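You operate a simulated robot arm through the tools that you are given. There is no shell and no other tool.

You run a simulated robot arm. Do the job below in one go: nothing can be reset, and whatever is moved stays where it is left.

TASK
Drain the filter, set 2 bar and give the nozzle a three-second blast.
Fine: blue valve open for the blast, shut after; the nozzle stays pointing at the wall.

Only the result counts: the job must be done as asked and must still hold three seconds after the hand-in. Knocking over, shifting, dropping, spilling or breaking anything else fails it.

THE ROBOT
A 6-joint arm with a three-finger gripper, fixed in place. Base frame: the origin is on the floor under the middle of its stand, x ahead of it, y to its left, z up; the work surface is at about z = 86. Units: cm, rad, N and s.
It reaches about 121.3 cm from its shoulder. Its first joint turns from -2.897 to 2.897 rad. Payload 4.89 kg.
The TCP is the grasp point between the finger pads, 3 cm short of the fingertips. In the tool frame z runs along the fingers and y along their closing line. The gripper opens to 16.4 cm; its body begins 12.5 cm behind the TCP.
Orientation is that of the tool frame in the base frame, as a unit quaternion [w, x, y, z]. With the fingers straight down and closing along the base's y, the tool's x points along the base's -x, its y along +y and its z along -z.

THE INTERFACE
- The arm moves only by the tool move_arm. Its argument "steps" is a list of rows, each an object of numbers (a shift or turn left out is 0, a gripper value left out holds the last): "x", "y", "z": the shift along the tool's x, y, z in units of 20 mm (1.0 is 20 mm); "wx", "wy", "wz": the turn, a rotation vector about the tool's x, y, z in units of 8 degrees (1.0 is 8 degrees); "claw": the closure, from 0 (fully open) to 1 (shut). In form: [{"x": .., "y": .., "z": .., "wx": .., "wy": .., "wz": .., "claw": ..}, ...]. A call has 1 to 20 rows; each row shifts and turns the commanded pose from where the row before left it, along the tool's axes as they then stand. A call with a number of a shift or a turn outside -1 to 1 is refused whole. Each row takes 0.2 s and may step no farther than 5 cm and 0.15 rad from the row before; otherwise, or with a gripper value out of range, the whole call is refused. Where a pose cannot be reached the arm comes as near as it can. A force on the tool above 40 N (or 10 N above the force at the start of the call, whichever is more), or a blocked arm, ends the call early, and 0.2 s more pass. The fingers move at their own pace (about 10.8 cm/s each) and stop on an object; they squeeze with about 21 N. The grip force told is the motor's: it shows also when the fingers shut on nothing. Time passes only in rows, and 0.2 s behind the last, so rows that do not move let the fingers close. The reply holds the time, the measured pose of the TCP, the force on the tool along the base axes, the opening and the grip force, in the units named above and with some noise, with the torque about the TCP (base axes, N m) and any sound that the robot's microphone picked up.
- Cameras (640 x 400 px; columns grow to the right, rows downward): "scene" is fixed at [4.95, -50.08, 165.3]; the picture's right is [0.94, -0.33, 0.00], its down [-0.16, -0.44, -0.88] and it looks along [0.29, 0.83, -0.47] (base axes); focal length 309 px, centre (320, 200). "wrist" rides on the gripper at [7.6, -0.2, -15.2] in the tool frame; the picture's right is [0.02, 1.00, 0.00], its down [-0.88, 0.02, -0.47] and it looks along [-0.47, 0.01, 0.88] (tool axes); focal length 247 px, centre (320, 200). There is no depth. A picture from a camera that has moved, and an enlarged one, comes with that camera's place and axes in the base frame and with its lens.
- capture(camera): a new picture of that camera. The clock stands still meanwhile.
- raise_lower(by): moves the trunk up (or, below 0, down) by that many cm; the arm rides with it, the base frame stays. It gives what a move gives, with no picture.
- zoom(camera, box): a new picture of the part [left, top, right, bottom] of that camera's present view, enlarged. The clock stands still meanwhile.
- hand_in(): hands the job in; it is judged then, once.

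Places have to be worked out from the pictures, the camera data and where the tool is seen. Open the gripper and draw the arm clear of the work before you hand the job in, unless the task says otherwise.

The tools are called after "Request:" as name(argument=value, ...) on one line, values as JSON. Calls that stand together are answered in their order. move_arm: Moves the arm, as the interface text tells. Its arguments: {"type":"object","properties":{"steps":{"type":"array"}},"required":["steps"]} The other tools are called the same way: raise_lower (by) moves the trunk up or down; capture (camera) takes a picture; zoom (camera, box) takes an enlarged picture of a part of a camera's view; hand_in () hands the job in.

At the start:

```text
t: 0.0
tcp_pos: [36.35, 39.57, 145.67]
tool_rot: [0.0, 0.001, 1.0, 0.0]
wrist_force: [0.0, 0.1, 0.1]
wrist_torque: [-0.02, 0.0, 0.0]
opening: 16.4
gripper_force: 0.1
trunk travel left (down, up): [-22.5, 16.5]
```

scene: 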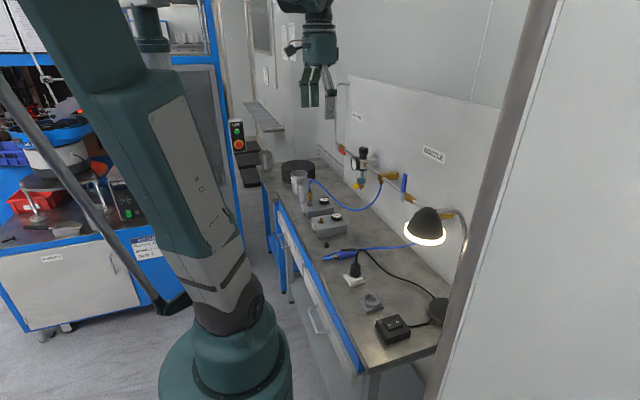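
wrist: 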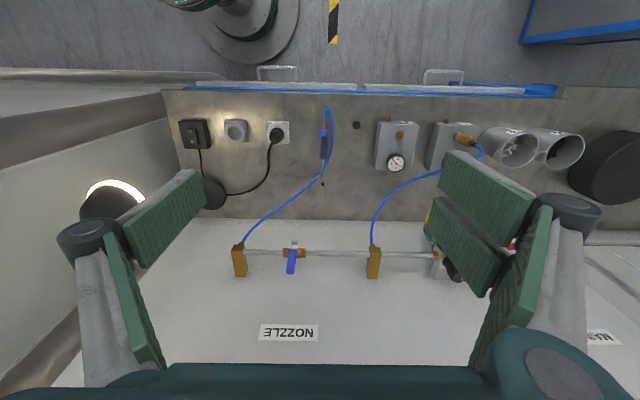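

I'll start by looking closely at the scene from both cameras before moving anything.

Request:
zoom(camera="scene", box=[320, 80, 480, 280])

Request:
zoom(camera="scene", box=[240, 120, 420, 250])

Request:
zoom(camera="scene", box=[300, 220, 480, 380])

Request:
zoom(camera="wrist", box=[160, 80, 420, 300])

Request:
zoom(camera="wrist", box=[340, 90, 640, 350])

```text
2.00 times, centred on (400, 180) of scene
camera zoom: at [4.95, -50.08, 165.3], right [0.94, -0.33, 0.0], down [-0.16, -0.44, -0.88], along [0.29, 0.83, -0.47], focal length 617 px, centre (160, 240)
```

zoom: 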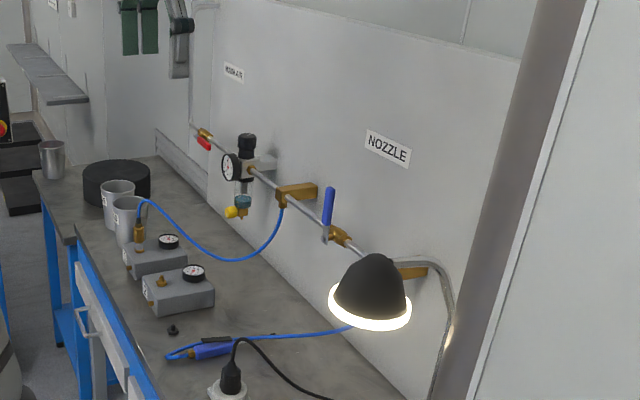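

```text
3.08 times, centred on (330, 185) of scene
camera zoom: at [4.95, -50.08, 165.3], right [0.94, -0.33, 0.0], down [-0.16, -0.44, -0.88], along [0.29, 0.83, -0.47], focal length 950 px, centre (289, 246)
```

zoom: 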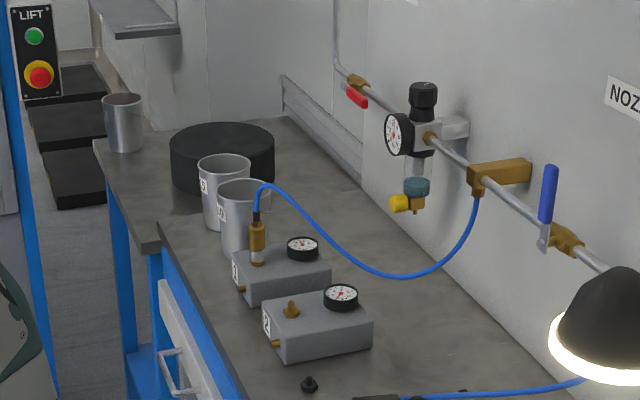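

```text
2.50 times, centred on (390, 300) of scene
camera zoom: at [4.95, -50.08, 165.3], right [0.94, -0.33, 0.0], down [-0.16, -0.44, -0.88], along [0.29, 0.83, -0.47], focal length 772 px, centre (145, -50)
```

zoom: 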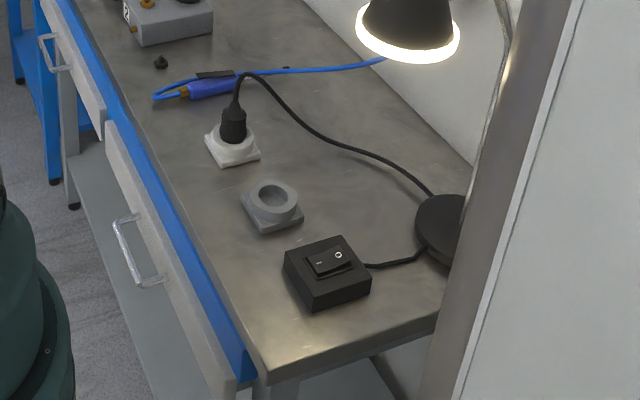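

```text
1.82 times, centred on (290, 190) of wrist
camera zoom: at [28.77, 39.3, 161.03], right [-0.02, 1.0, 0.0], down [0.88, 0.02, 0.47], along [0.47, 0.01, -0.88], focal length 449 px, centre (374, 218)
```

zoom: 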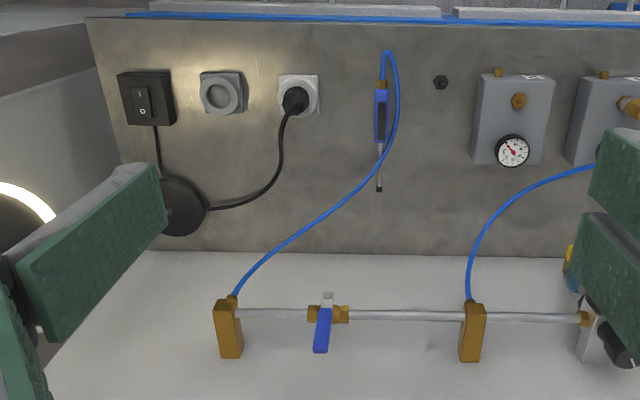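

```text
1.54 times, centred on (490, 220) of wrist
camera zoom: at [28.77, 39.3, 161.03], right [-0.02, 1.0, 0.0], down [0.88, 0.02, 0.47], along [0.47, 0.01, -0.88], focal length 380 px, centre (58, 169)
```

zoom: 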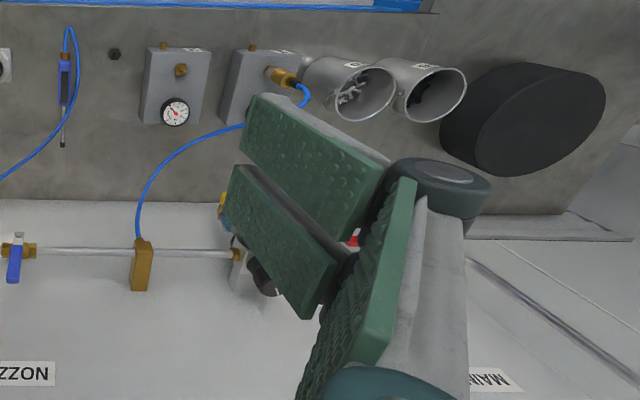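

The regulator/filter unit appears to be near [69, 71, 112], the blue valve near [69, 33, 113] with its handle pointing up (shut), and the wall near x = 77. I'll slide the arm along +y at its present height, so that the wrist camera looks at the regulator and the cups.

Request:
move_arm(steps=[{"y": 1, "x": -0.2}, {"y": 1, "x": -0.2}, {"y": 1, "x": -0.2}, {"y": 1, "x": -0.2}, {"y": 1, "x": -0.2}, {"y": 1, "x": -0.2}, {"y": 1, "x": -0.2}, {"y": 1, "x": -0.2}, {"y": 1, "x": -0.2}, {"y": 1, "x": -0.2}, {"y": 1, "x": -0.2}, {"y": 1, "x": -0.2}, {"y": 1, "x": -0.2}, {"y": 1, "x": -0.2}])

Request:
capture(camera="wrist")

Request:
capture(camera="scene")

```text
t: 3.0
tcp_pos: [41.88, 67.5, 145.72]
tool_rot: [0.0, 0.0, 1.0, 0.0]
wrist_force: [-0.4, -0.6, -0.3]
wrist_torque: [0.1, -0.04, 0.01]
opening: 16.42
gripper_force: 0.0
trunk travel left (down, up): [-22.5, 16.5]
```

```text
taken
camera wrist: at [34.28, 67.21, 161.04], right [-0.02, 1.0, 0.0], down [0.88, 0.02, 0.47], along [0.47, 0.01, -0.88], focal length 247 px, centre (320, 200)
```

wrist: 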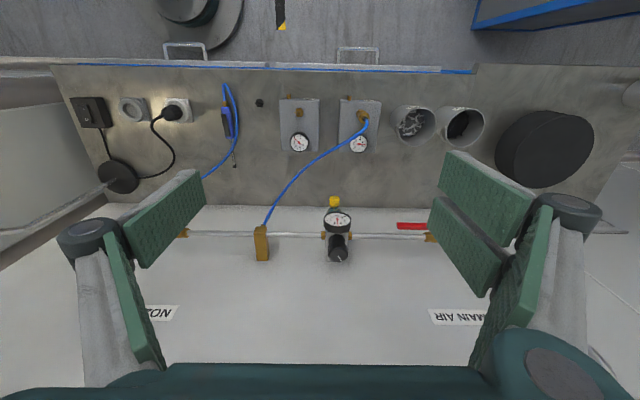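

```text
taken
```

scene: 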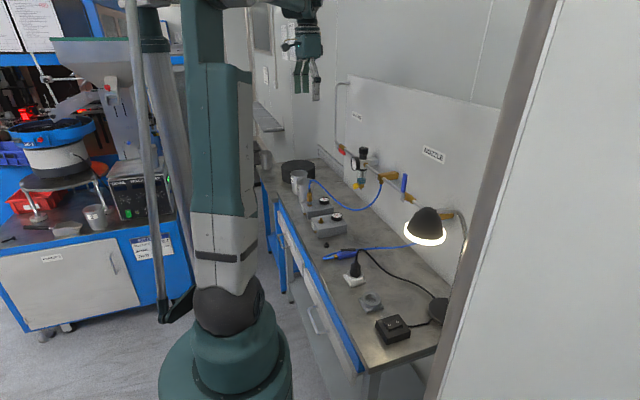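

Request:
zoom(camera="wrist", box=[280, 180, 400, 270])

Request:
zoom(camera="wrist", box=[260, 80, 500, 170])

Request:
zoom(camera="wrist", box=[60, 70, 280, 190])

Request:
zoom(camera="wrist", box=[380, 200, 500, 330])

```text
4.44 times, centred on (340, 225) of wrist
camera zoom: at [34.28, 67.21, 161.04], right [-0.02, 1.0, 0.0], down [0.88, 0.02, 0.47], along [0.47, 0.01, -0.88], focal length 1098 px, centre (231, 89)
```

zoom: 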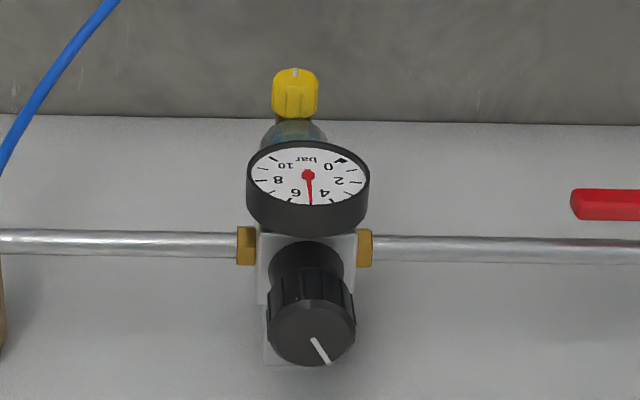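

```text
2.67 times, centred on (380, 125) of wrist
camera zoom: at [34.28, 67.21, 161.04], right [-0.02, 1.0, 0.0], down [0.88, 0.02, 0.47], along [0.47, 0.01, -0.88], focal length 659 px, centre (160, 400)
```

zoom: 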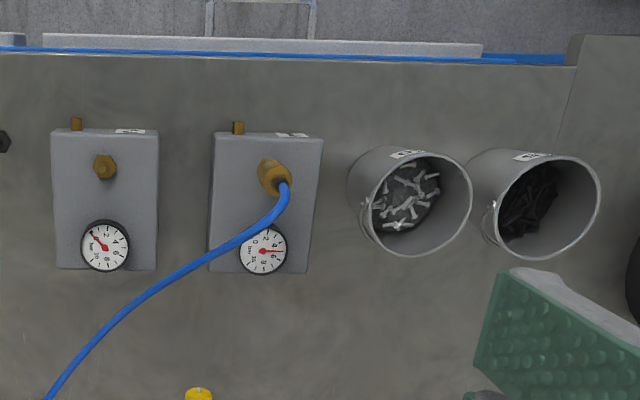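

```text
2.91 times, centred on (170, 130) of wrist
camera zoom: at [34.28, 67.21, 161.04], right [-0.02, 1.0, 0.0], down [0.88, 0.02, 0.47], along [0.47, 0.01, -0.88], focal length 718 px, centre (756, 404)
```

zoom: 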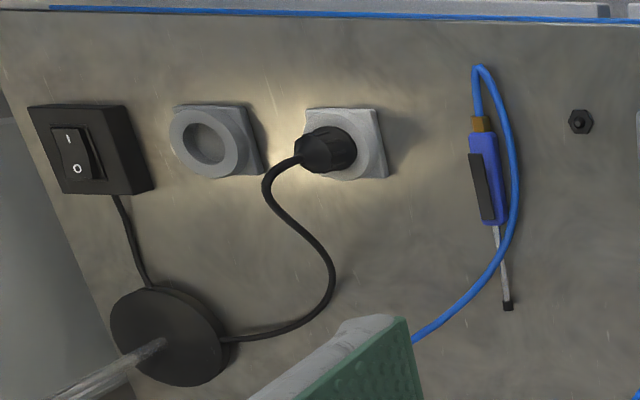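

```text
3.08 times, centred on (440, 265) of wrist
camera zoom: at [34.28, 67.21, 161.04], right [-0.02, 1.0, 0.0], down [0.88, 0.02, 0.47], along [0.47, 0.01, -0.88], focal length 760 px, centre (-49, 0)
```

zoom: 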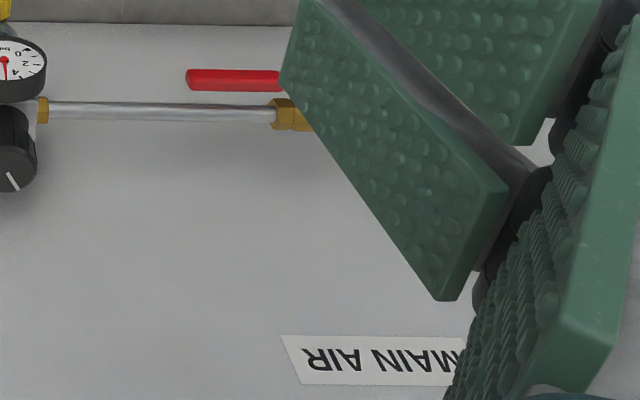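

The regulator gauge reads about 5 bar. The two labelled cups hold fasteners, tank 1 is on the hose, and the gun lies along +x toward the wall. I'll lower and tilt the gripper forward to get a close frontal view of the filter bowl, drain and knob, staying above the hose.

Request:
move_arm(steps=[{"z": 0.95, "y": 0.17, "x": -0.1}, {"z": 0.95, "y": 0.17, "x": -0.1}, {"z": 0.95, "y": 0.17, "x": -0.1}, {"z": 0.95, "y": 0.17, "x": -0.1}, {"z": 0.95, "y": 0.17, "x": -0.1}, {"z": 0.95, "y": 0.17, "x": -0.1}, {"z": 0.95, "y": 0.17, "x": -0.1}, {"z": 0.95, "y": 0.17, "x": -0.1}, {"z": 0.95, "y": 0.17, "x": -0.1}, {"z": 0.95, "y": 0.17, "x": -0.1}, {"z": 0.95, "y": 0.17, "x": -0.1}, {"z": 0.95, "y": 0.17, "x": -0.1}, {"z": 0.95, "y": 0.17, "x": -0.1}, {"wy": -1}, {"wy": -1}, {"wy": -1}, {"wy": -1}, {"wy": -1}, {"wy": -1}])

Request:
capture(camera="wrist")

Request:
capture(camera="scene")

```text
t: 7.0
tcp_pos: [45.34, 71.35, 121.03]
tool_rot: [0.407, 0.004, 0.913, -0.001]
wrist_force: [1.0, 0.1, -0.2]
wrist_torque: [0.02, 0.1, 0.0]
opening: 16.39
gripper_force: 0.0
trunk travel left (down, up): [-22.5, 16.5]
```

```text
taken
camera wrist: at [28.92, 71.31, 125.7], right [-0.01, 1.0, -0.02], down [0.24, 0.02, 0.97], along [0.97, 0.0, -0.24], focal length 247 px, centre (320, 200)
```

wrist: 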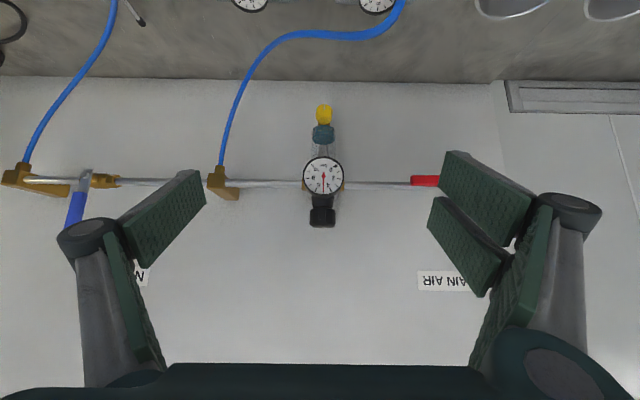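

```text
taken
```

scene: 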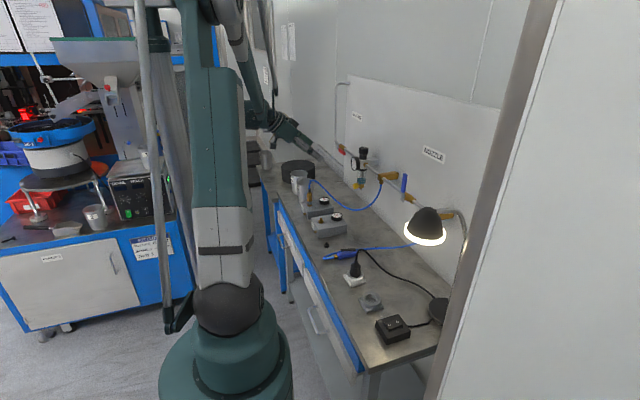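

Request:
zoom(camera="wrist", box=[270, 90, 380, 240])

Request:
zoom(camera="wrist", box=[290, 90, 360, 134])

Request:
zoom(camera="scene", box=[340, 140, 390, 200])

Request:
zoom(camera="scene", box=[385, 165, 425, 215])

```text
2.67 times, centred on (325, 165) of wrist
camera zoom: at [28.92, 71.31, 125.7], right [-0.01, 1.0, -0.02], down [0.24, 0.02, 0.97], along [0.97, 0.0, -0.24], focal length 659 px, centre (307, 293)
```

zoom: 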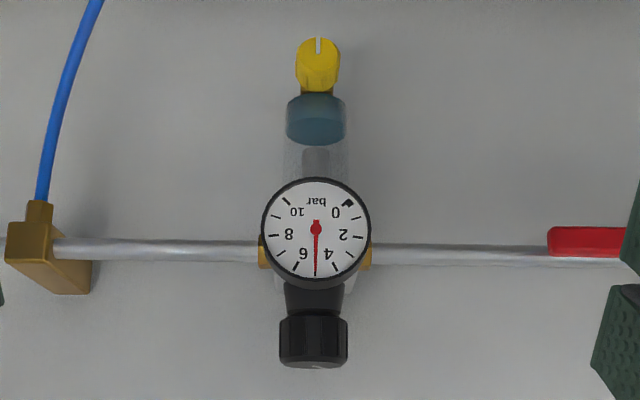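

```text
9.09 times, centred on (325, 112) of wrist
camera zoom: at [28.92, 71.31, 125.7], right [-0.01, 1.0, -0.02], down [0.24, 0.02, 0.97], along [0.97, 0.0, -0.24], focal length 2245 px, centre (274, 1000)
```

zoom: 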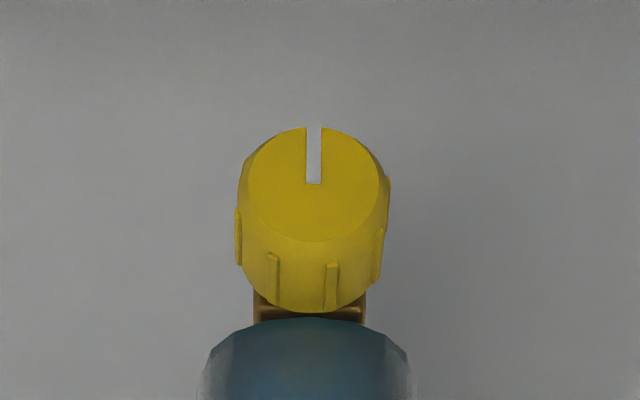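

```text
6.67 times, centred on (365, 170) of scene
camera zoom: at [4.95, -50.08, 165.3], right [0.94, -0.33, 0.0], down [-0.16, -0.44, -0.88], along [0.29, 0.83, -0.47], focal length 2057 px, centre (20, 400)
```

zoom: 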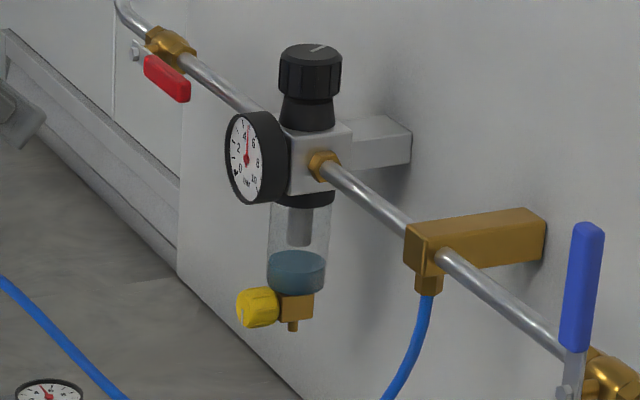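

```text
8.00 times, centred on (405, 190) of scene
camera zoom: at [4.95, -50.08, 165.3], right [0.94, -0.33, 0.0], down [-0.16, -0.44, -0.88], along [0.29, 0.83, -0.47], focal length 2469 px, centre (-360, 280)
```

zoom: 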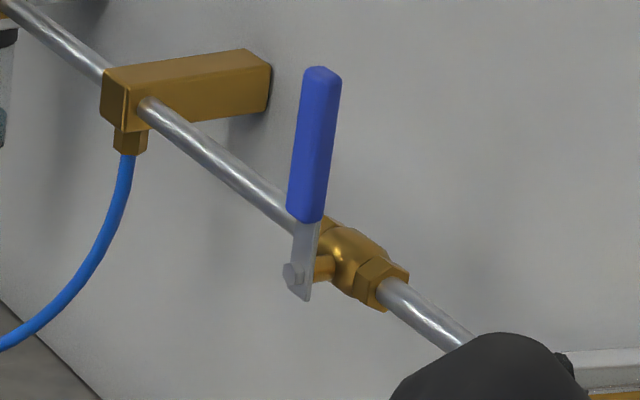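

The filter bowl holds water. Its yellow drain knob faces me at about [65, 71.7, 101], with the mark pointing down. The blue handle stands up (shut), and the red main handle lies along the pipe (open). Before touching anything I'll look at the blow gun up close to see whether it has a trigger.

Request:
move_arm(steps=[{"wy": 1}, {"wy": 1}, {"wy": 1}, {"wy": 1}, {"wy": 1}, {"wy": 1}, {"y": -1}, {"y": -1}, {"y": -1}, {"y": -1}, {"y": -1}, {"y": -1}, {"y": -1}, {"y": -1}, {"y": -1}, {"y": -1}, {"y": -1}, {"y": -1}, {"y": -1}, {"y": -1}])

Request:
move_arm(steps=[{"y": -0.5, "z": 1}, {"z": 1}, {"z": 1}, {"z": 1}, {"z": 1}, {"z": 1}, {"z": 1}])

Request:
capture(camera="wrist")

```text
t: 11.2
tcp_pos: [44.46, 44.14, 121.0]
tool_rot: [0.0, 0.001, 1.0, 0.0]
wrist_force: [-0.7, 0.6, -0.5]
wrist_torque: [-0.11, 0.04, 0.01]
opening: 16.4
gripper_force: 0.2
trunk travel left (down, up): [-22.5, 16.5]
```

```text
t: 12.8
tcp_pos: [44.53, 43.03, 106.87]
tool_rot: [0.0, 0.0, 1.0, 0.001]
wrist_force: [-0.4, -0.8, 0.1]
wrist_torque: [0.12, -0.08, -0.04]
opening: 16.4
gripper_force: 0.0
trunk travel left (down, up): [-22.5, 16.5]
```

```text
taken
camera wrist: at [36.97, 42.74, 122.34], right [-0.02, 1.0, 0.0], down [0.88, 0.02, 0.47], along [0.47, 0.01, -0.88], focal length 247 px, centre (320, 200)
```

wrist: 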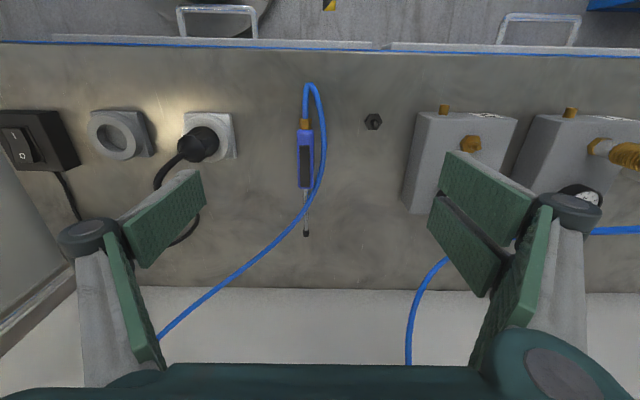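

Request:
zoom(camera="wrist", box=[260, 75, 360, 245])

Request:
zoom(camera="wrist", box=[280, 110, 340, 150])

Request:
zoom(camera="wrist", box=[280, 145, 340, 245])

Request:
zoom(camera="scene", box=[315, 235, 375, 275])

```text
2.35 times, centred on (310, 160) of wrist
camera zoom: at [36.97, 42.74, 122.34], right [-0.02, 1.0, 0.0], down [0.88, 0.02, 0.47], along [0.47, 0.01, -0.88], focal length 581 px, centre (344, 294)
```

zoom: 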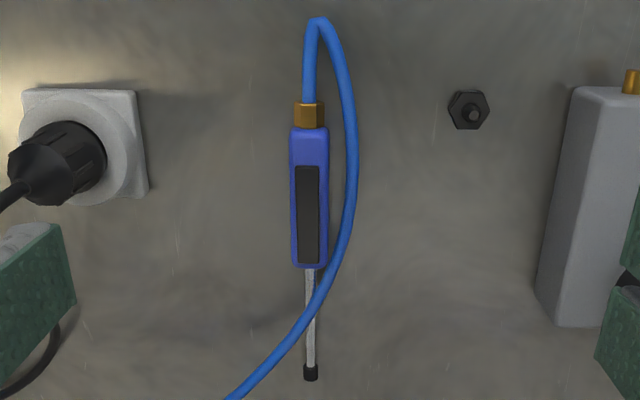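

```text
10.00 times, centred on (310, 130) of wrist
camera zoom: at [36.97, 42.74, 122.34], right [-0.02, 1.0, 0.0], down [0.88, 0.02, 0.47], along [0.47, 0.01, -0.88], focal length 2470 px, centre (420, 900)
```

zoom: 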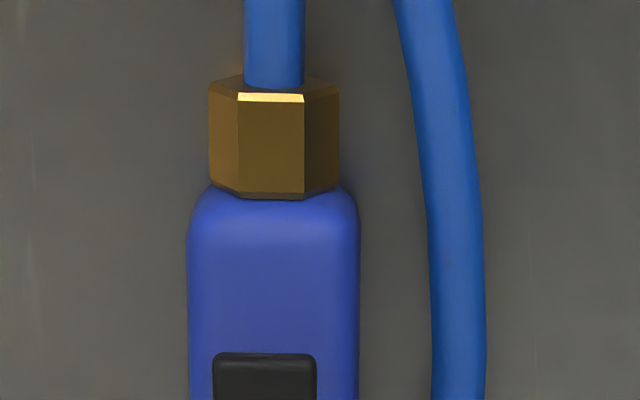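

```text
4.00 times, centred on (310, 195) of wrist
camera zoom: at [36.97, 42.74, 122.34], right [-0.02, 1.0, 0.0], down [0.88, 0.02, 0.47], along [0.47, 0.01, -0.88], focal length 988 px, centre (360, 220)
```

zoom: 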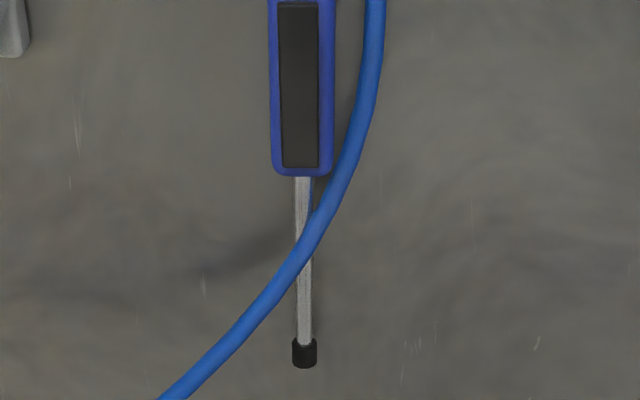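

```text
10.00 times, centred on (345, 255) of scene
camera zoom: at [4.95, -50.08, 165.3], right [0.94, -0.33, 0.0], down [-0.16, -0.44, -0.88], along [0.29, 0.83, -0.47], focal length 3086 px, centre (70, -350)
```

zoom: 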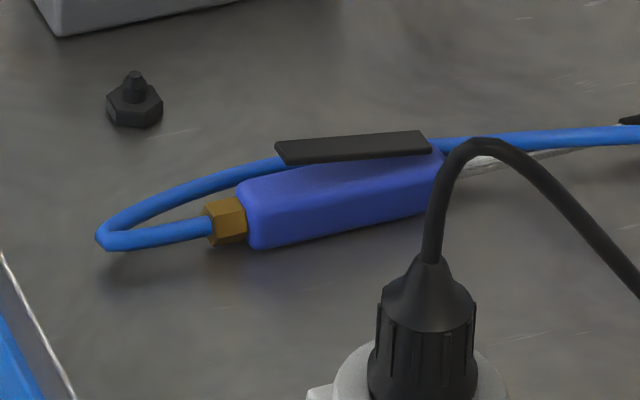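

The gun has a black paddle trigger on top. It is raised at the rear and hinged at the front, so the blast is a paddle press with the blue valve open. First comes the drain, so I'll go back to the filter, tilt to about 45° and partly close the fingers, then look at the drain knob before gripping it.

Request:
move_arm(steps=[{"z": -1, "y": 0.3}, {"z": -1, "y": 0.3}, {"z": -1, "y": 0.3}, {"z": -1, "y": 0.3}, {"z": -1, "y": 0.3}, {"z": -1, "y": 0.3}, {"z": -1, "y": 0.3}, {"y": 0.94, "wy": -0.46}, {"y": 0.94, "wy": -0.46}, {"y": 0.94, "wy": -0.46}, {"y": 0.94, "wy": -0.46}, {"y": 0.94, "wy": -0.46}, {"y": 0.94, "wy": -0.46}, {"y": 0.94, "wy": -0.46}, {"y": 0.94, "wy": -0.46}, {"y": 0.94, "wy": -0.46}, {"y": 0.94, "wy": -0.46}, {"y": 0.94, "wy": -0.46}, {"y": 0.94, "wy": -0.46}, {"y": 0.94, "wy": -0.46, "claw": 0.4}])

Request:
move_arm(steps=[{"z": 1}, {"z": 1}, {"z": 1}, {"z": 1}, {"z": 1}, {"z": 1}])

Request:
capture(camera="wrist")

Request:
capture(camera="scene")

```text
t: 17.0
tcp_pos: [45.04, 71.01, 121.11]
tool_rot: [0.406, 0.004, 0.914, -0.002]
wrist_force: [0.1, 0.6, -0.9]
wrist_torque: [-0.05, -0.04, -0.03]
opening: 9.85
gripper_force: 0.1
trunk travel left (down, up): [-22.5, 16.5]
```

```text
t: 18.4
tcp_pos: [53.54, 71.28, 112.92]
tool_rot: [0.406, 0.0, 0.914, 0.0]
wrist_force: [-0.6, -0.3, 0.1]
wrist_torque: [0.0, -0.04, 0.0]
opening: 9.82
gripper_force: 0.1
trunk travel left (down, up): [-22.5, 16.5]
```

```text
taken
camera wrist: at [37.11, 71.09, 117.49], right [-0.01, 1.0, -0.02], down [0.24, 0.02, 0.97], along [0.97, 0.01, -0.24], focal length 247 px, centre (320, 200)
```

wrist: 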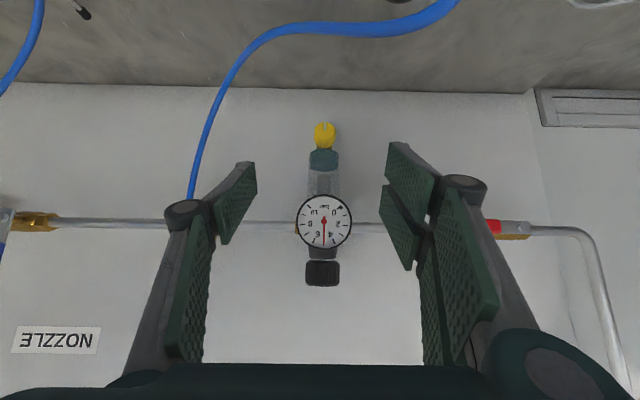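

```text
taken
```

scene: 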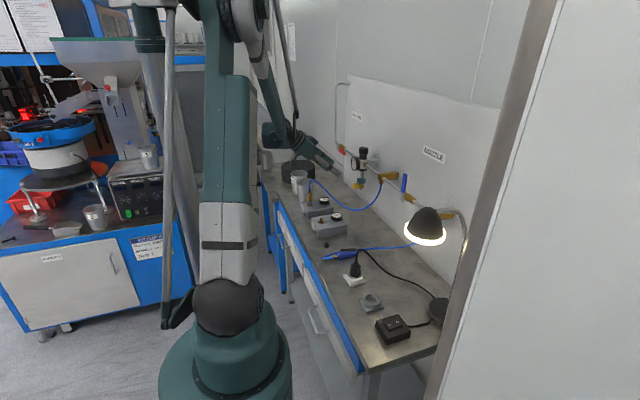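

Request:
zoom(camera="wrist", box=[270, 105, 380, 175])

Request:
zoom(camera="scene", box=[300, 140, 390, 200])

```text
5.71 times, centred on (325, 140) of wrist
camera zoom: at [37.11, 71.09, 117.49], right [-0.01, 1.0, -0.02], down [0.24, 0.02, 0.97], along [0.97, 0.01, -0.24], focal length 1411 px, centre (291, 543)
```

zoom: 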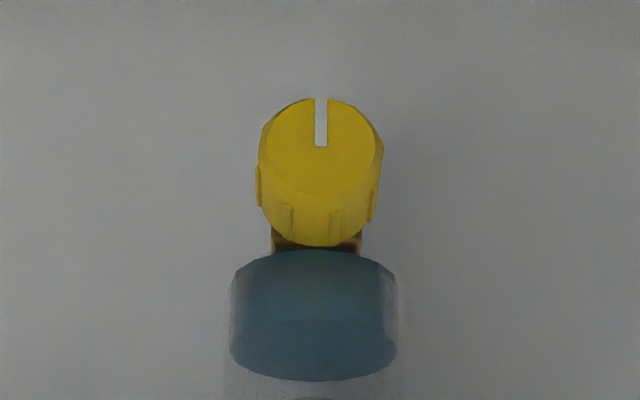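

```text
6.67 times, centred on (345, 170) of scene
camera zoom: at [4.95, -50.08, 165.3], right [0.94, -0.33, 0.0], down [-0.16, -0.44, -0.88], along [0.29, 0.83, -0.47], focal length 2057 px, centre (153, 400)
```

zoom: 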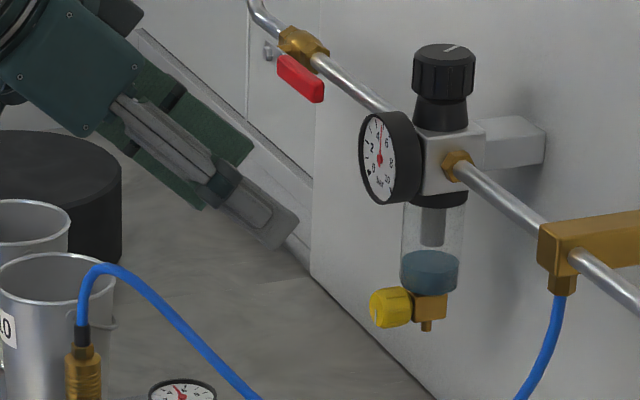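

The knob face triangulates to about [65.0, 71.85, 101.6], 2.5 cm across, with the bowl axis at x ≈ 69. I'll move down the 42° line with the fingers about 10 cm open, stop a few centimetres short, and check the alignment.

Request:
move_arm(steps=[{"z": 0.95, "x": 0.13, "y": 0.05}, {"z": 0.95, "x": 0.13, "y": 0.05}, {"z": 0.95, "x": 0.13, "y": 0.05}, {"z": 0.95, "x": 0.13, "y": 0.05}, {"z": 0.95, "x": 0.13, "y": 0.05}, {"z": 0.95, "x": 0.12, "y": 0.04}])

Request:
capture(camera="wrist")

Request:
zoom(camera="scene", box=[300, 140, 390, 200])

```text
t: 19.8
tcp_pos: [60.96, 72.24, 104.21]
tool_rot: [0.406, 0.001, 0.914, 0.0]
wrist_force: [-0.5, 0.2, 0.7]
wrist_torque: [0.03, -0.02, 0.05]
opening: 9.84
gripper_force: 0.1
trunk travel left (down, up): [-22.5, 16.5]
```

```text
taken
camera wrist: at [44.54, 71.88, 108.92], right [-0.01, 1.0, -0.02], down [0.24, 0.02, 0.97], along [0.97, 0.01, -0.24], focal length 247 px, centre (320, 200)
```

wrist: 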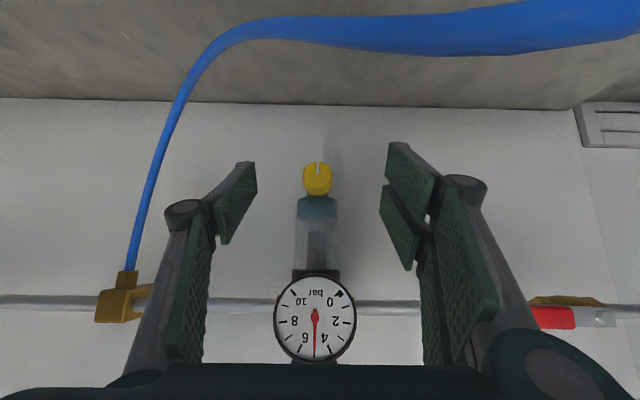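

```text
6.67 times, centred on (345, 170) of scene
camera zoom: at [4.95, -50.08, 165.3], right [0.94, -0.33, 0.0], down [-0.16, -0.44, -0.88], along [0.29, 0.83, -0.47], focal length 2057 px, centre (153, 400)
```

zoom: 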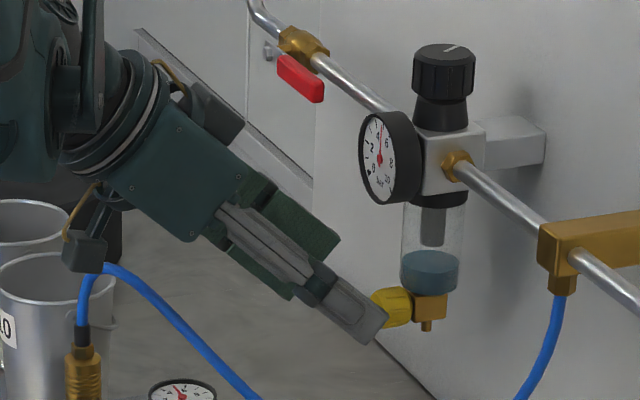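

The camera box sits close above tank 1's hose, and turning the knob this way up would swing it into the hose. I'll back out and roll the wrist 180° so the camera is on top and the two-finger side faces −y. Then I'll approach again.

Request:
move_arm(steps=[{"z": -1}, {"z": -1}, {"z": -1}, {"z": -1}, {"z": -1}, {"z": -1}, {"z": -1}, {"z": -1}, {"z": -1, "claw": 0.65}, {"wz": 1}, {"wz": 1}, {"wz": 1}, {"wz": 1}, {"wz": 1}, {"wz": 1}])

```text
t: 23.2
tcp_pos: [50.3, 74.32, 114.6]
tool_rot: [0.371, 0.382, 0.831, 0.162]
wrist_force: [0.7, 0.0, 0.7]
wrist_torque: [-0.01, -0.05, -0.08]
opening: 5.72
gripper_force: 0.0
trunk travel left (down, up): [-22.5, 16.5]
stopped in row 15: the arm was blocked; the commanded pose is now the measured one
```

The roll in that direction was blocked after about 48° and the TCP drifted, with no contact force showing, so it is probably a joint limit. I'll check both views before trying the other direction.

Request:
capture(camera="scene")

Request:
capture(camera="wrist")

```text
taken
```

scene: 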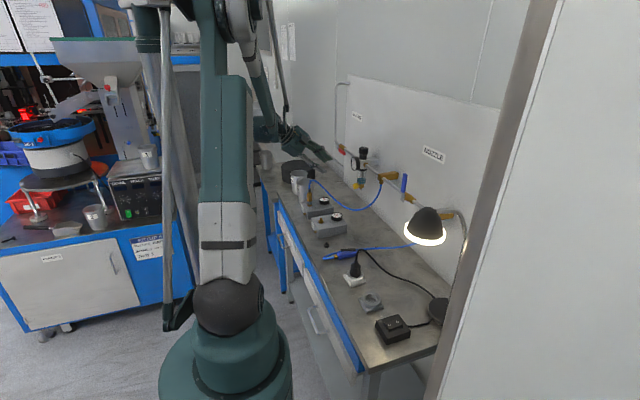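

```text
taken
camera wrist: at [35.57, 80.08, 121.06], right [0.51, 0.67, 0.54], down [0.04, -0.64, 0.76], along [0.86, -0.36, -0.35], focal length 247 px, centre (320, 200)
```

wrist: 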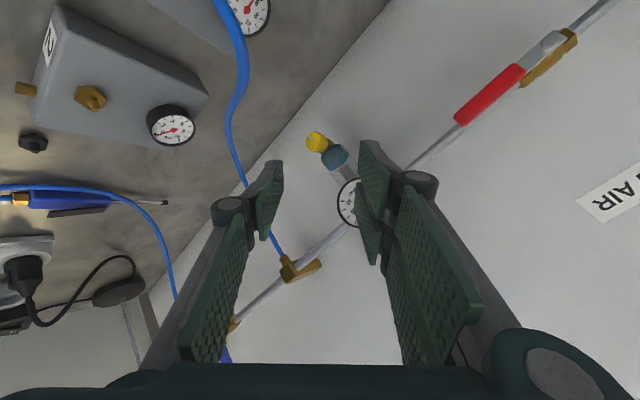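

Nothing is touching, so it was a joint limit. I'll roll the other way, 228° in total, from this clear position.

Request:
move_arm(steps=[{"wz": -1}, {"wz": -1}, {"wz": -1}, {"wz": -1}, {"wz": -1}, {"wz": -1}, {"wz": -1}, {"wz": -1}, {"wz": -1}, {"wz": -1}, {"wz": -1}, {"wz": -1}, {"wz": -1}, {"wz": -1}, {"wz": -1}, {"wz": -1}, {"wz": -1}, {"wz": -1}, {"wz": -1}, {"wz": -1}])

Request:
move_arm(steps=[{"wz": -1}, {"wz": -1}, {"wz": -1}, {"wz": -1}, {"wz": -1}, {"wz": -1}, {"wz": -1}, {"wz": -1}])

Request:
capture(camera="wrist")

```text
t: 27.4
tcp_pos: [49.89, 74.32, 114.73]
tool_rot: [-0.224, 0.753, -0.518, 0.338]
wrist_force: [-0.5, 0.0, -0.3]
wrist_torque: [-0.01, -0.02, 0.01]
opening: 5.72
gripper_force: 0.1
trunk travel left (down, up): [-22.5, 16.5]
```

```text
t: 29.2
tcp_pos: [49.97, 74.39, 114.74]
tool_rot: [-0.01, 0.913, -0.041, 0.406]
wrist_force: [0.3, -0.5, 0.6]
wrist_torque: [-0.03, 0.0, 0.03]
opening: 5.77
gripper_force: 0.0
trunk travel left (down, up): [-22.5, 16.5]
```

```text
taken
camera wrist: at [43.77, 73.94, 130.71], right [-0.05, -1.0, -0.04], down [-0.94, 0.06, -0.33], along [0.34, 0.02, -0.94], focal length 247 px, centre (320, 200)
```

wrist: 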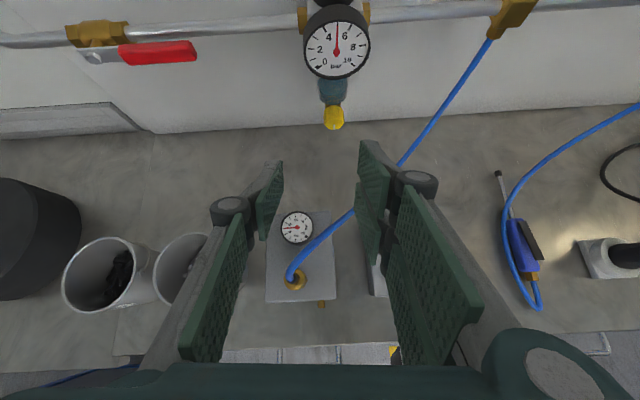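

Now the camera is on top and the gauge still reads 5 bar. I'll pre-rotate 48° about the base x axis, so the gripper leans toward −y, and move to 10 cm short of the knob. From there I can turn the knob anticlockwise back toward upright.

Request:
move_arm(steps=[{"wz": -0.6}, {"wx": 0.67, "wz": 0.742}, {"wx": 0.67, "wz": 0.742}, {"wx": 0.67, "wz": 0.742}, {"wx": 0.67, "wz": 0.742}, {"wx": 0.67, "wz": 0.742}, {"wx": 0.67, "wz": 0.742}, {"x": 0.34, "y": 0.95, "z": 0.32}, {"x": 0.34, "y": 0.95, "z": 0.32}, {"x": 0.34, "y": 0.95, "z": 0.32}, {"x": 0.34, "y": 0.95, "z": 0.32}, {"x": 0.34, "y": 0.95, "z": 0.32}, {"x": 0.34, "y": 0.95, "z": 0.32}])

Request:
capture(camera="wrist")

Request:
zoom(camera="scene", box=[300, 140, 390, 200])

```text
t: 32.0
tcp_pos: [55.25, 66.05, 106.71]
tool_rot: [-0.365, 0.836, -0.169, 0.374]
wrist_force: [-0.9, 0.2, 0.3]
wrist_torque: [0.04, 0.02, 0.01]
opening: 5.71
gripper_force: 0.0
trunk travel left (down, up): [-22.5, 16.5]
```

```text
taken
camera wrist: at [49.02, 54.38, 117.68], right [0.01, -0.69, -0.73], down [-0.94, 0.24, -0.24], along [0.34, 0.68, -0.64], focal length 247 px, centre (320, 200)
```

wrist: 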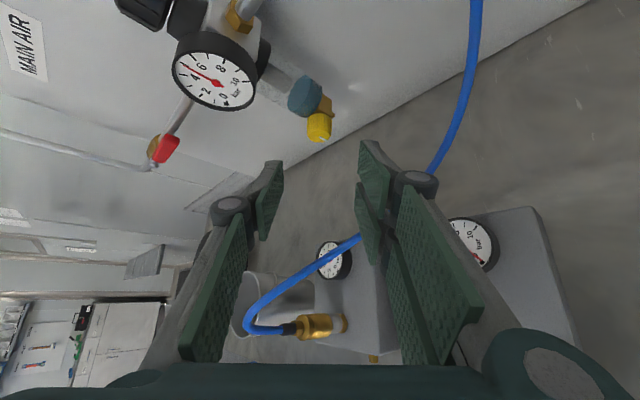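

```text
6.67 times, centred on (345, 170) of scene
camera zoom: at [4.95, -50.08, 165.3], right [0.94, -0.33, 0.0], down [-0.16, -0.44, -0.88], along [0.29, 0.83, -0.47], focal length 2057 px, centre (153, 400)
```

zoom: 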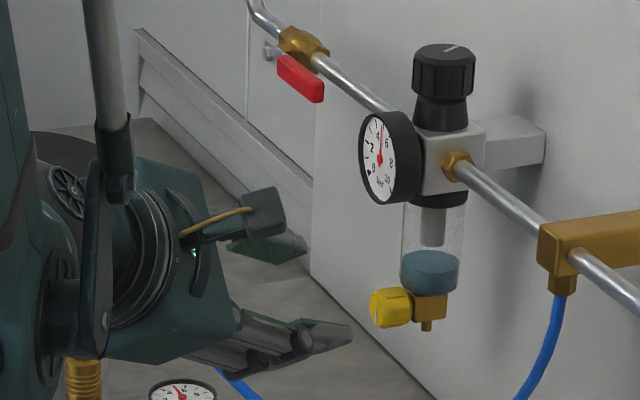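

I'll zoom in to refine the knob position from this angle before closing the last 10 cm.

Request:
zoom(camera="wrist", box=[270, 60, 370, 160])

```text
4.00 times, centred on (320, 110) of wrist
camera zoom: at [49.02, 54.38, 117.68], right [0.01, -0.69, -0.73], down [-0.94, 0.24, -0.24], along [0.34, 0.68, -0.64], focal length 988 px, centre (320, 560)
```

zoom: 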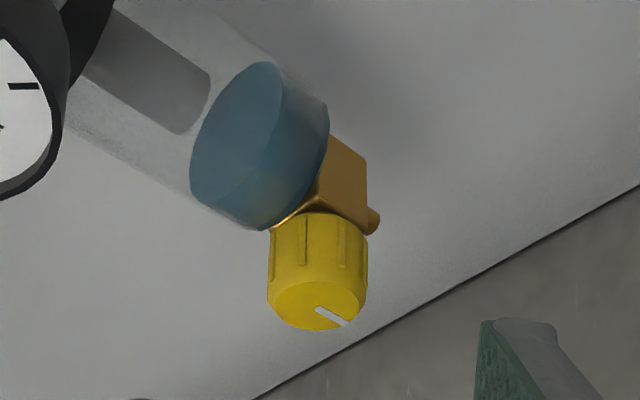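

The refined knob face centre is about [65.6, 71.9, 101.3], straight along my tool axis 11 cm ahead. I'll go in and slow down over the last part.

Request:
move_arm(steps=[{"z": 1}, {"z": 1}, {"z": 1}, {"z": 0.5}, {"z": 0.5}, {"z": 0.4}, {"z": 0.4}, {"z": 0.35}, {"z": 0.3}])

Request:
capture(camera="wrist")

Request:
zoom(camera="scene", box=[320, 150, 380, 190])

```text
t: 34.0
tcp_pos: [63.39, 71.25, 101.87]
tool_rot: [-0.367, 0.836, -0.168, 0.373]
wrist_force: [0.1, 0.0, 0.1]
wrist_torque: [0.0, 0.01, -0.02]
opening: 5.73
gripper_force: 0.1
trunk travel left (down, up): [-22.5, 16.5]
```

```text
taken
camera wrist: at [57.17, 59.64, 112.92], right [0.01, -0.69, -0.73], down [-0.94, 0.25, -0.24], along [0.34, 0.68, -0.64], focal length 247 px, centre (320, 200)
```

wrist: 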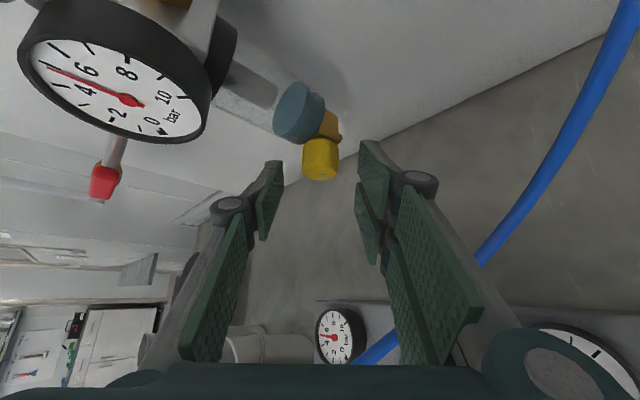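

```text
10.00 times, centred on (350, 170) of scene
camera zoom: at [4.95, -50.08, 165.3], right [0.94, -0.33, 0.0], down [-0.16, -0.44, -0.88], along [0.29, 0.83, -0.47], focal length 3086 px, centre (20, 500)
```

zoom: 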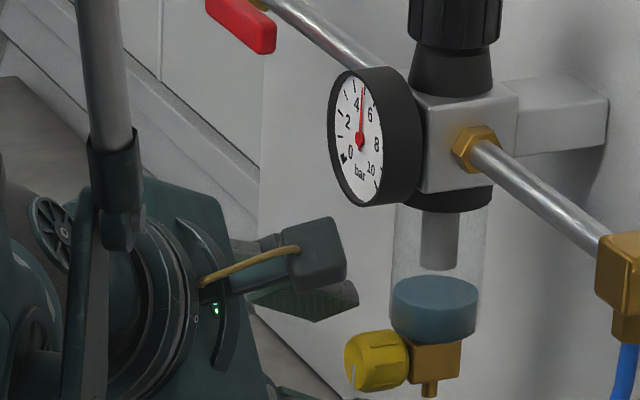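

The knob sits centred between the fingertips. I'll go about 0.5 cm deeper and close on it.

Request:
move_arm(steps=[{"z": 0.25}, {"claw": 1}, {"claw": 1}, {"claw": 1}, {"claw": 1}])

Request:
capture(camera="wrist")

```text
t: 35.2
tcp_pos: [63.77, 71.61, 101.71]
tool_rot: [-0.365, 0.836, -0.168, 0.373]
wrist_force: [4.4, 4.9, 2.8]
wrist_torque: [-0.08, 0.05, -0.09]
opening: 2.73
gripper_force: 45.0
trunk travel left (down, up): [-22.5, 16.5]
```

```text
taken
camera wrist: at [57.57, 59.96, 112.63], right [0.01, -0.69, -0.73], down [-0.94, 0.25, -0.24], along [0.34, 0.68, -0.64], focal length 247 px, centre (320, 200)
```

wrist: 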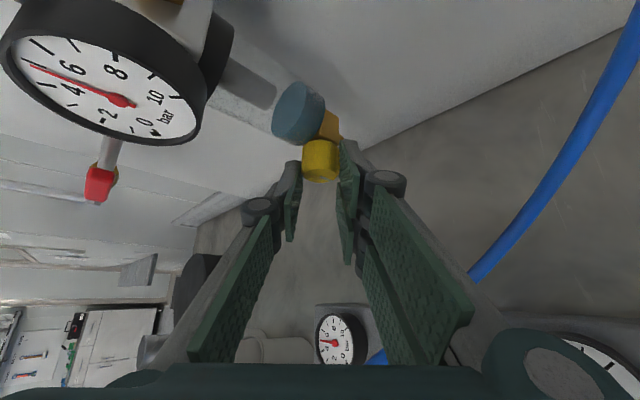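

I have the knob gripped (opening 2.73 cm). Now I'll turn it anticlockwise about the x axis, 24° first, and check the reply.

Request:
move_arm(steps=[{"wx": -0.663, "wz": -0.749, "y": -0.033}, {"wx": -0.663, "wz": -0.749, "y": -0.033}, {"wx": -0.663, "wz": -0.749, "y": -0.033}])

Request:
capture(camera="wrist")

Request:
zoom(camera="scene", box=[320, 150, 380, 190])

```text
t: 36.0
tcp_pos: [63.7, 71.75, 101.8]
tool_rot: [-0.185, 0.894, -0.085, 0.398]
wrist_force: [17.8, 22.7, 27.1]
wrist_torque: [0.15, -0.66, 0.31]
opening: 2.71
gripper_force: 45.0
trunk travel left (down, up): [-22.5, 16.5]
```

```text
taken
camera wrist: at [57.58, 65.53, 116.49], right [0.01, -0.92, -0.38], down [-0.94, 0.12, -0.32], along [0.34, 0.36, -0.87], focal length 247 px, centre (320, 200)
```

wrist: 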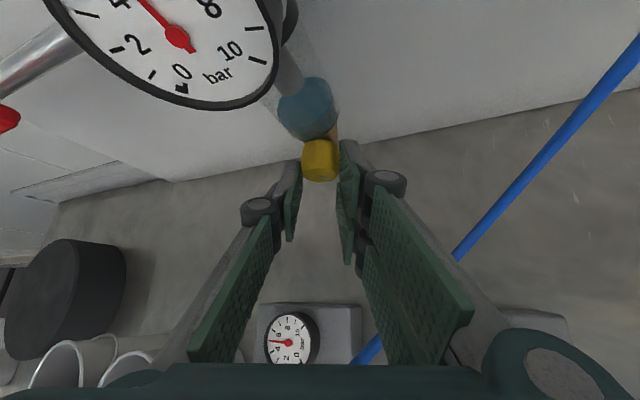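

```text
10.00 times, centred on (350, 170) of scene
camera zoom: at [4.95, -50.08, 165.3], right [0.94, -0.33, 0.0], down [-0.16, -0.44, -0.88], along [0.29, 0.83, -0.47], focal length 3086 px, centre (20, 500)
```

zoom: 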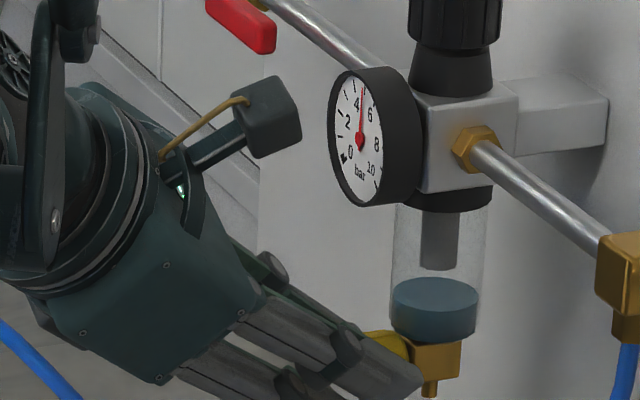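

Force is building up on the tool (mainly +y and +z), so my assumed axis is slightly off. I'll ease the pose by a millimetre toward the force and see how it responds.

Request:
move_arm(steps=[{"x": 0.04, "y": -0.06}, {}])

Request:
zoom(camera="wrist", box=[270, 70, 370, 190])

```text
t: 36.6
tcp_pos: [63.78, 71.69, 101.78]
tool_rot: [-0.184, 0.894, -0.086, 0.399]
wrist_force: [15.3, 19.2, 22.2]
wrist_torque: [0.1, -0.7, 0.14]
opening: 2.72
gripper_force: 45.6
trunk travel left (down, up): [-22.5, 16.5]
```

```text
3.33 times, centred on (320, 130) of wrist
camera zoom: at [57.59, 65.53, 116.49], right [0.01, -0.92, -0.38], down [-0.94, 0.12, -0.32], along [0.34, 0.36, -0.87], focal length 823 px, centre (320, 433)
```

zoom: 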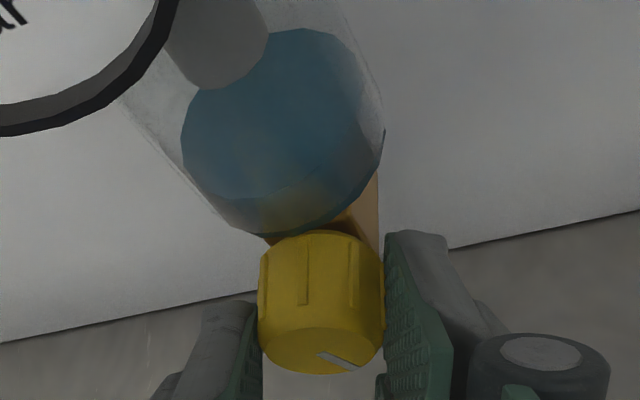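

The mark has turned with the gripper, so the knob is turning. I'll relieve the side load a little more before going on.

Request:
move_arm(steps=[{"x": 0.08, "y": -0.1}, {"x": 0.06, "y": -0.1}, {}])

```text
t: 37.3
tcp_pos: [63.76, 71.78, 101.84]
tool_rot: [-0.183, 0.895, -0.087, 0.397]
wrist_force: [-4.5, -2.1, -7.4]
wrist_torque: [-0.05, -0.45, -0.53]
opening: 2.69
gripper_force: 44.9
trunk travel left (down, up): [-22.5, 16.5]
stopped in row 3: the force on the tool passed its limit at 48 N (the readings are from after the stop); the commanded pose is now the measured one
```

The commanded pose has been reset to the measured one and the force is back to about 9 N. I'll continue turning anticlockwise in smaller increments and watch the force.

Request:
move_arm(steps=[{"wx": -0.33, "wz": -0.375, "y": -0.018}, {"wx": -0.33, "wz": -0.375, "y": -0.018}, {"wx": -0.33, "wz": -0.375, "y": -0.018}])

```text
t: 38.1
tcp_pos: [63.83, 71.93, 101.76]
tool_rot: [-0.089, 0.91, -0.044, 0.403]
wrist_force: [1.0, -2.9, -9.7]
wrist_torque: [-0.02, -0.03, -0.45]
opening: 2.73
gripper_force: 44.8
trunk travel left (down, up): [-22.5, 16.5]
```

The force is low now and the knob has turned about 36°. I'll go another 16° and check the bowl.

Request:
move_arm(steps=[{"wx": -0.33, "wz": -0.375, "y": -0.018}, {"wx": -0.33, "wz": -0.375, "y": -0.018}, {"wx": -0.33, "wz": -0.375, "y": -0.018}, {"wx": -0.33, "wz": -0.375, "y": -0.018}])

Request:
zoom(camera="scene", box=[320, 150, 380, 190])

Request:
capture(camera="wrist")

```text
t: 39.1
tcp_pos: [63.59, 71.99, 101.82]
tool_rot: [0.037, 0.914, 0.014, 0.404]
wrist_force: [-8.2, -10.3, -7.8]
wrist_torque: [0.28, 0.16, -0.72]
opening: 2.72
gripper_force: 44.9
trunk travel left (down, up): [-22.5, 16.5]
```

```text
10.00 times, centred on (350, 170) of scene
camera zoom: at [4.95, -50.08, 165.3], right [0.94, -0.33, 0.0], down [-0.16, -0.44, -0.88], along [0.29, 0.83, -0.47], focal length 3086 px, centre (20, 500)
```

zoom: 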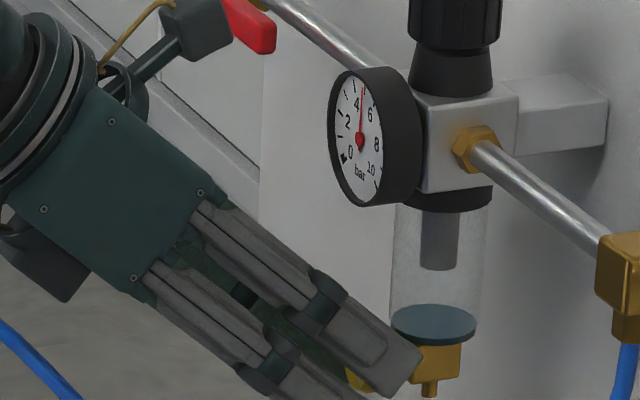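

```text
taken
camera wrist: at [57.72, 73.39, 117.78], right [0.01, -1.0, 0.1], down [-0.94, -0.04, -0.33], along [0.33, -0.09, -0.94], focal length 247 px, centre (320, 200)
```

wrist: 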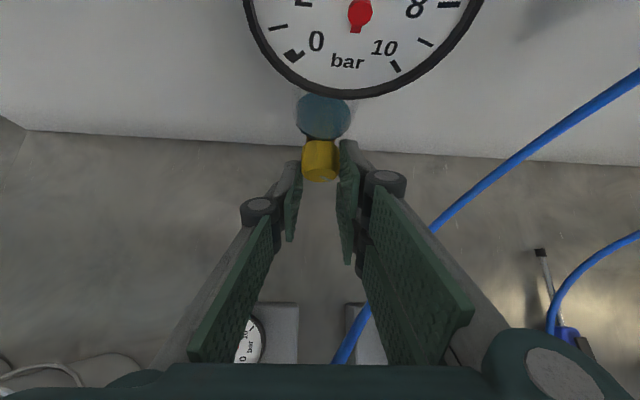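

The water level has dropped clearly, so the drain is open and working. I'll hold still for a couple of seconds and check the bowl again.

Request:
move_arm(steps=[{}, {}, {}, {}, {}, {}, {}, {}])

Request:
zoom(camera="scene", box=[340, 165, 380, 190])

Request:
zoom(camera="wrist", box=[270, 70, 370, 190])

```text
t: 40.9
tcp_pos: [63.85, 71.96, 101.88]
tool_rot: [0.038, 0.914, 0.014, 0.403]
wrist_force: [-9.4, -7.5, -5.9]
wrist_torque: [0.15, 0.31, -0.62]
opening: 2.71
gripper_force: 45.2
trunk travel left (down, up): [-22.5, 16.5]
```

```text
16.00 times, centred on (360, 178) of scene
camera zoom: at [4.95, -50.08, 165.3], right [0.94, -0.33, 0.0], down [-0.16, -0.44, -0.88], along [0.29, 0.83, -0.47], focal length 4938 px, centre (-320, 560)
```

zoom: 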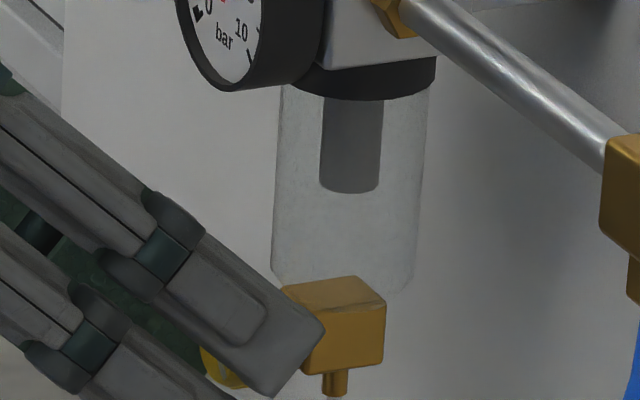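

```text
3.33 times, centred on (320, 130) of wrist
camera zoom: at [57.72, 73.38, 117.78], right [0.01, -1.0, 0.1], down [-0.94, -0.04, -0.33], along [0.33, -0.09, -0.94], focal length 823 px, centre (320, 433)
```

zoom: 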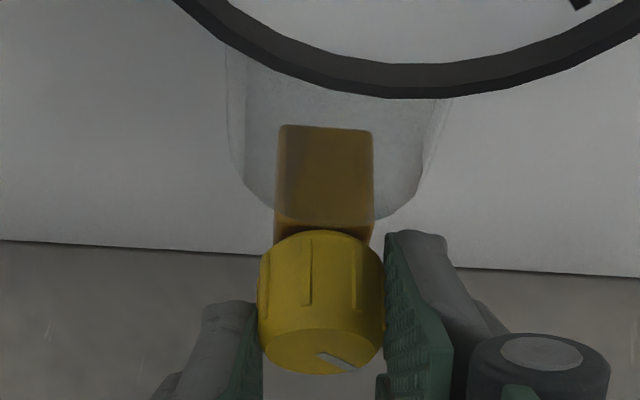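

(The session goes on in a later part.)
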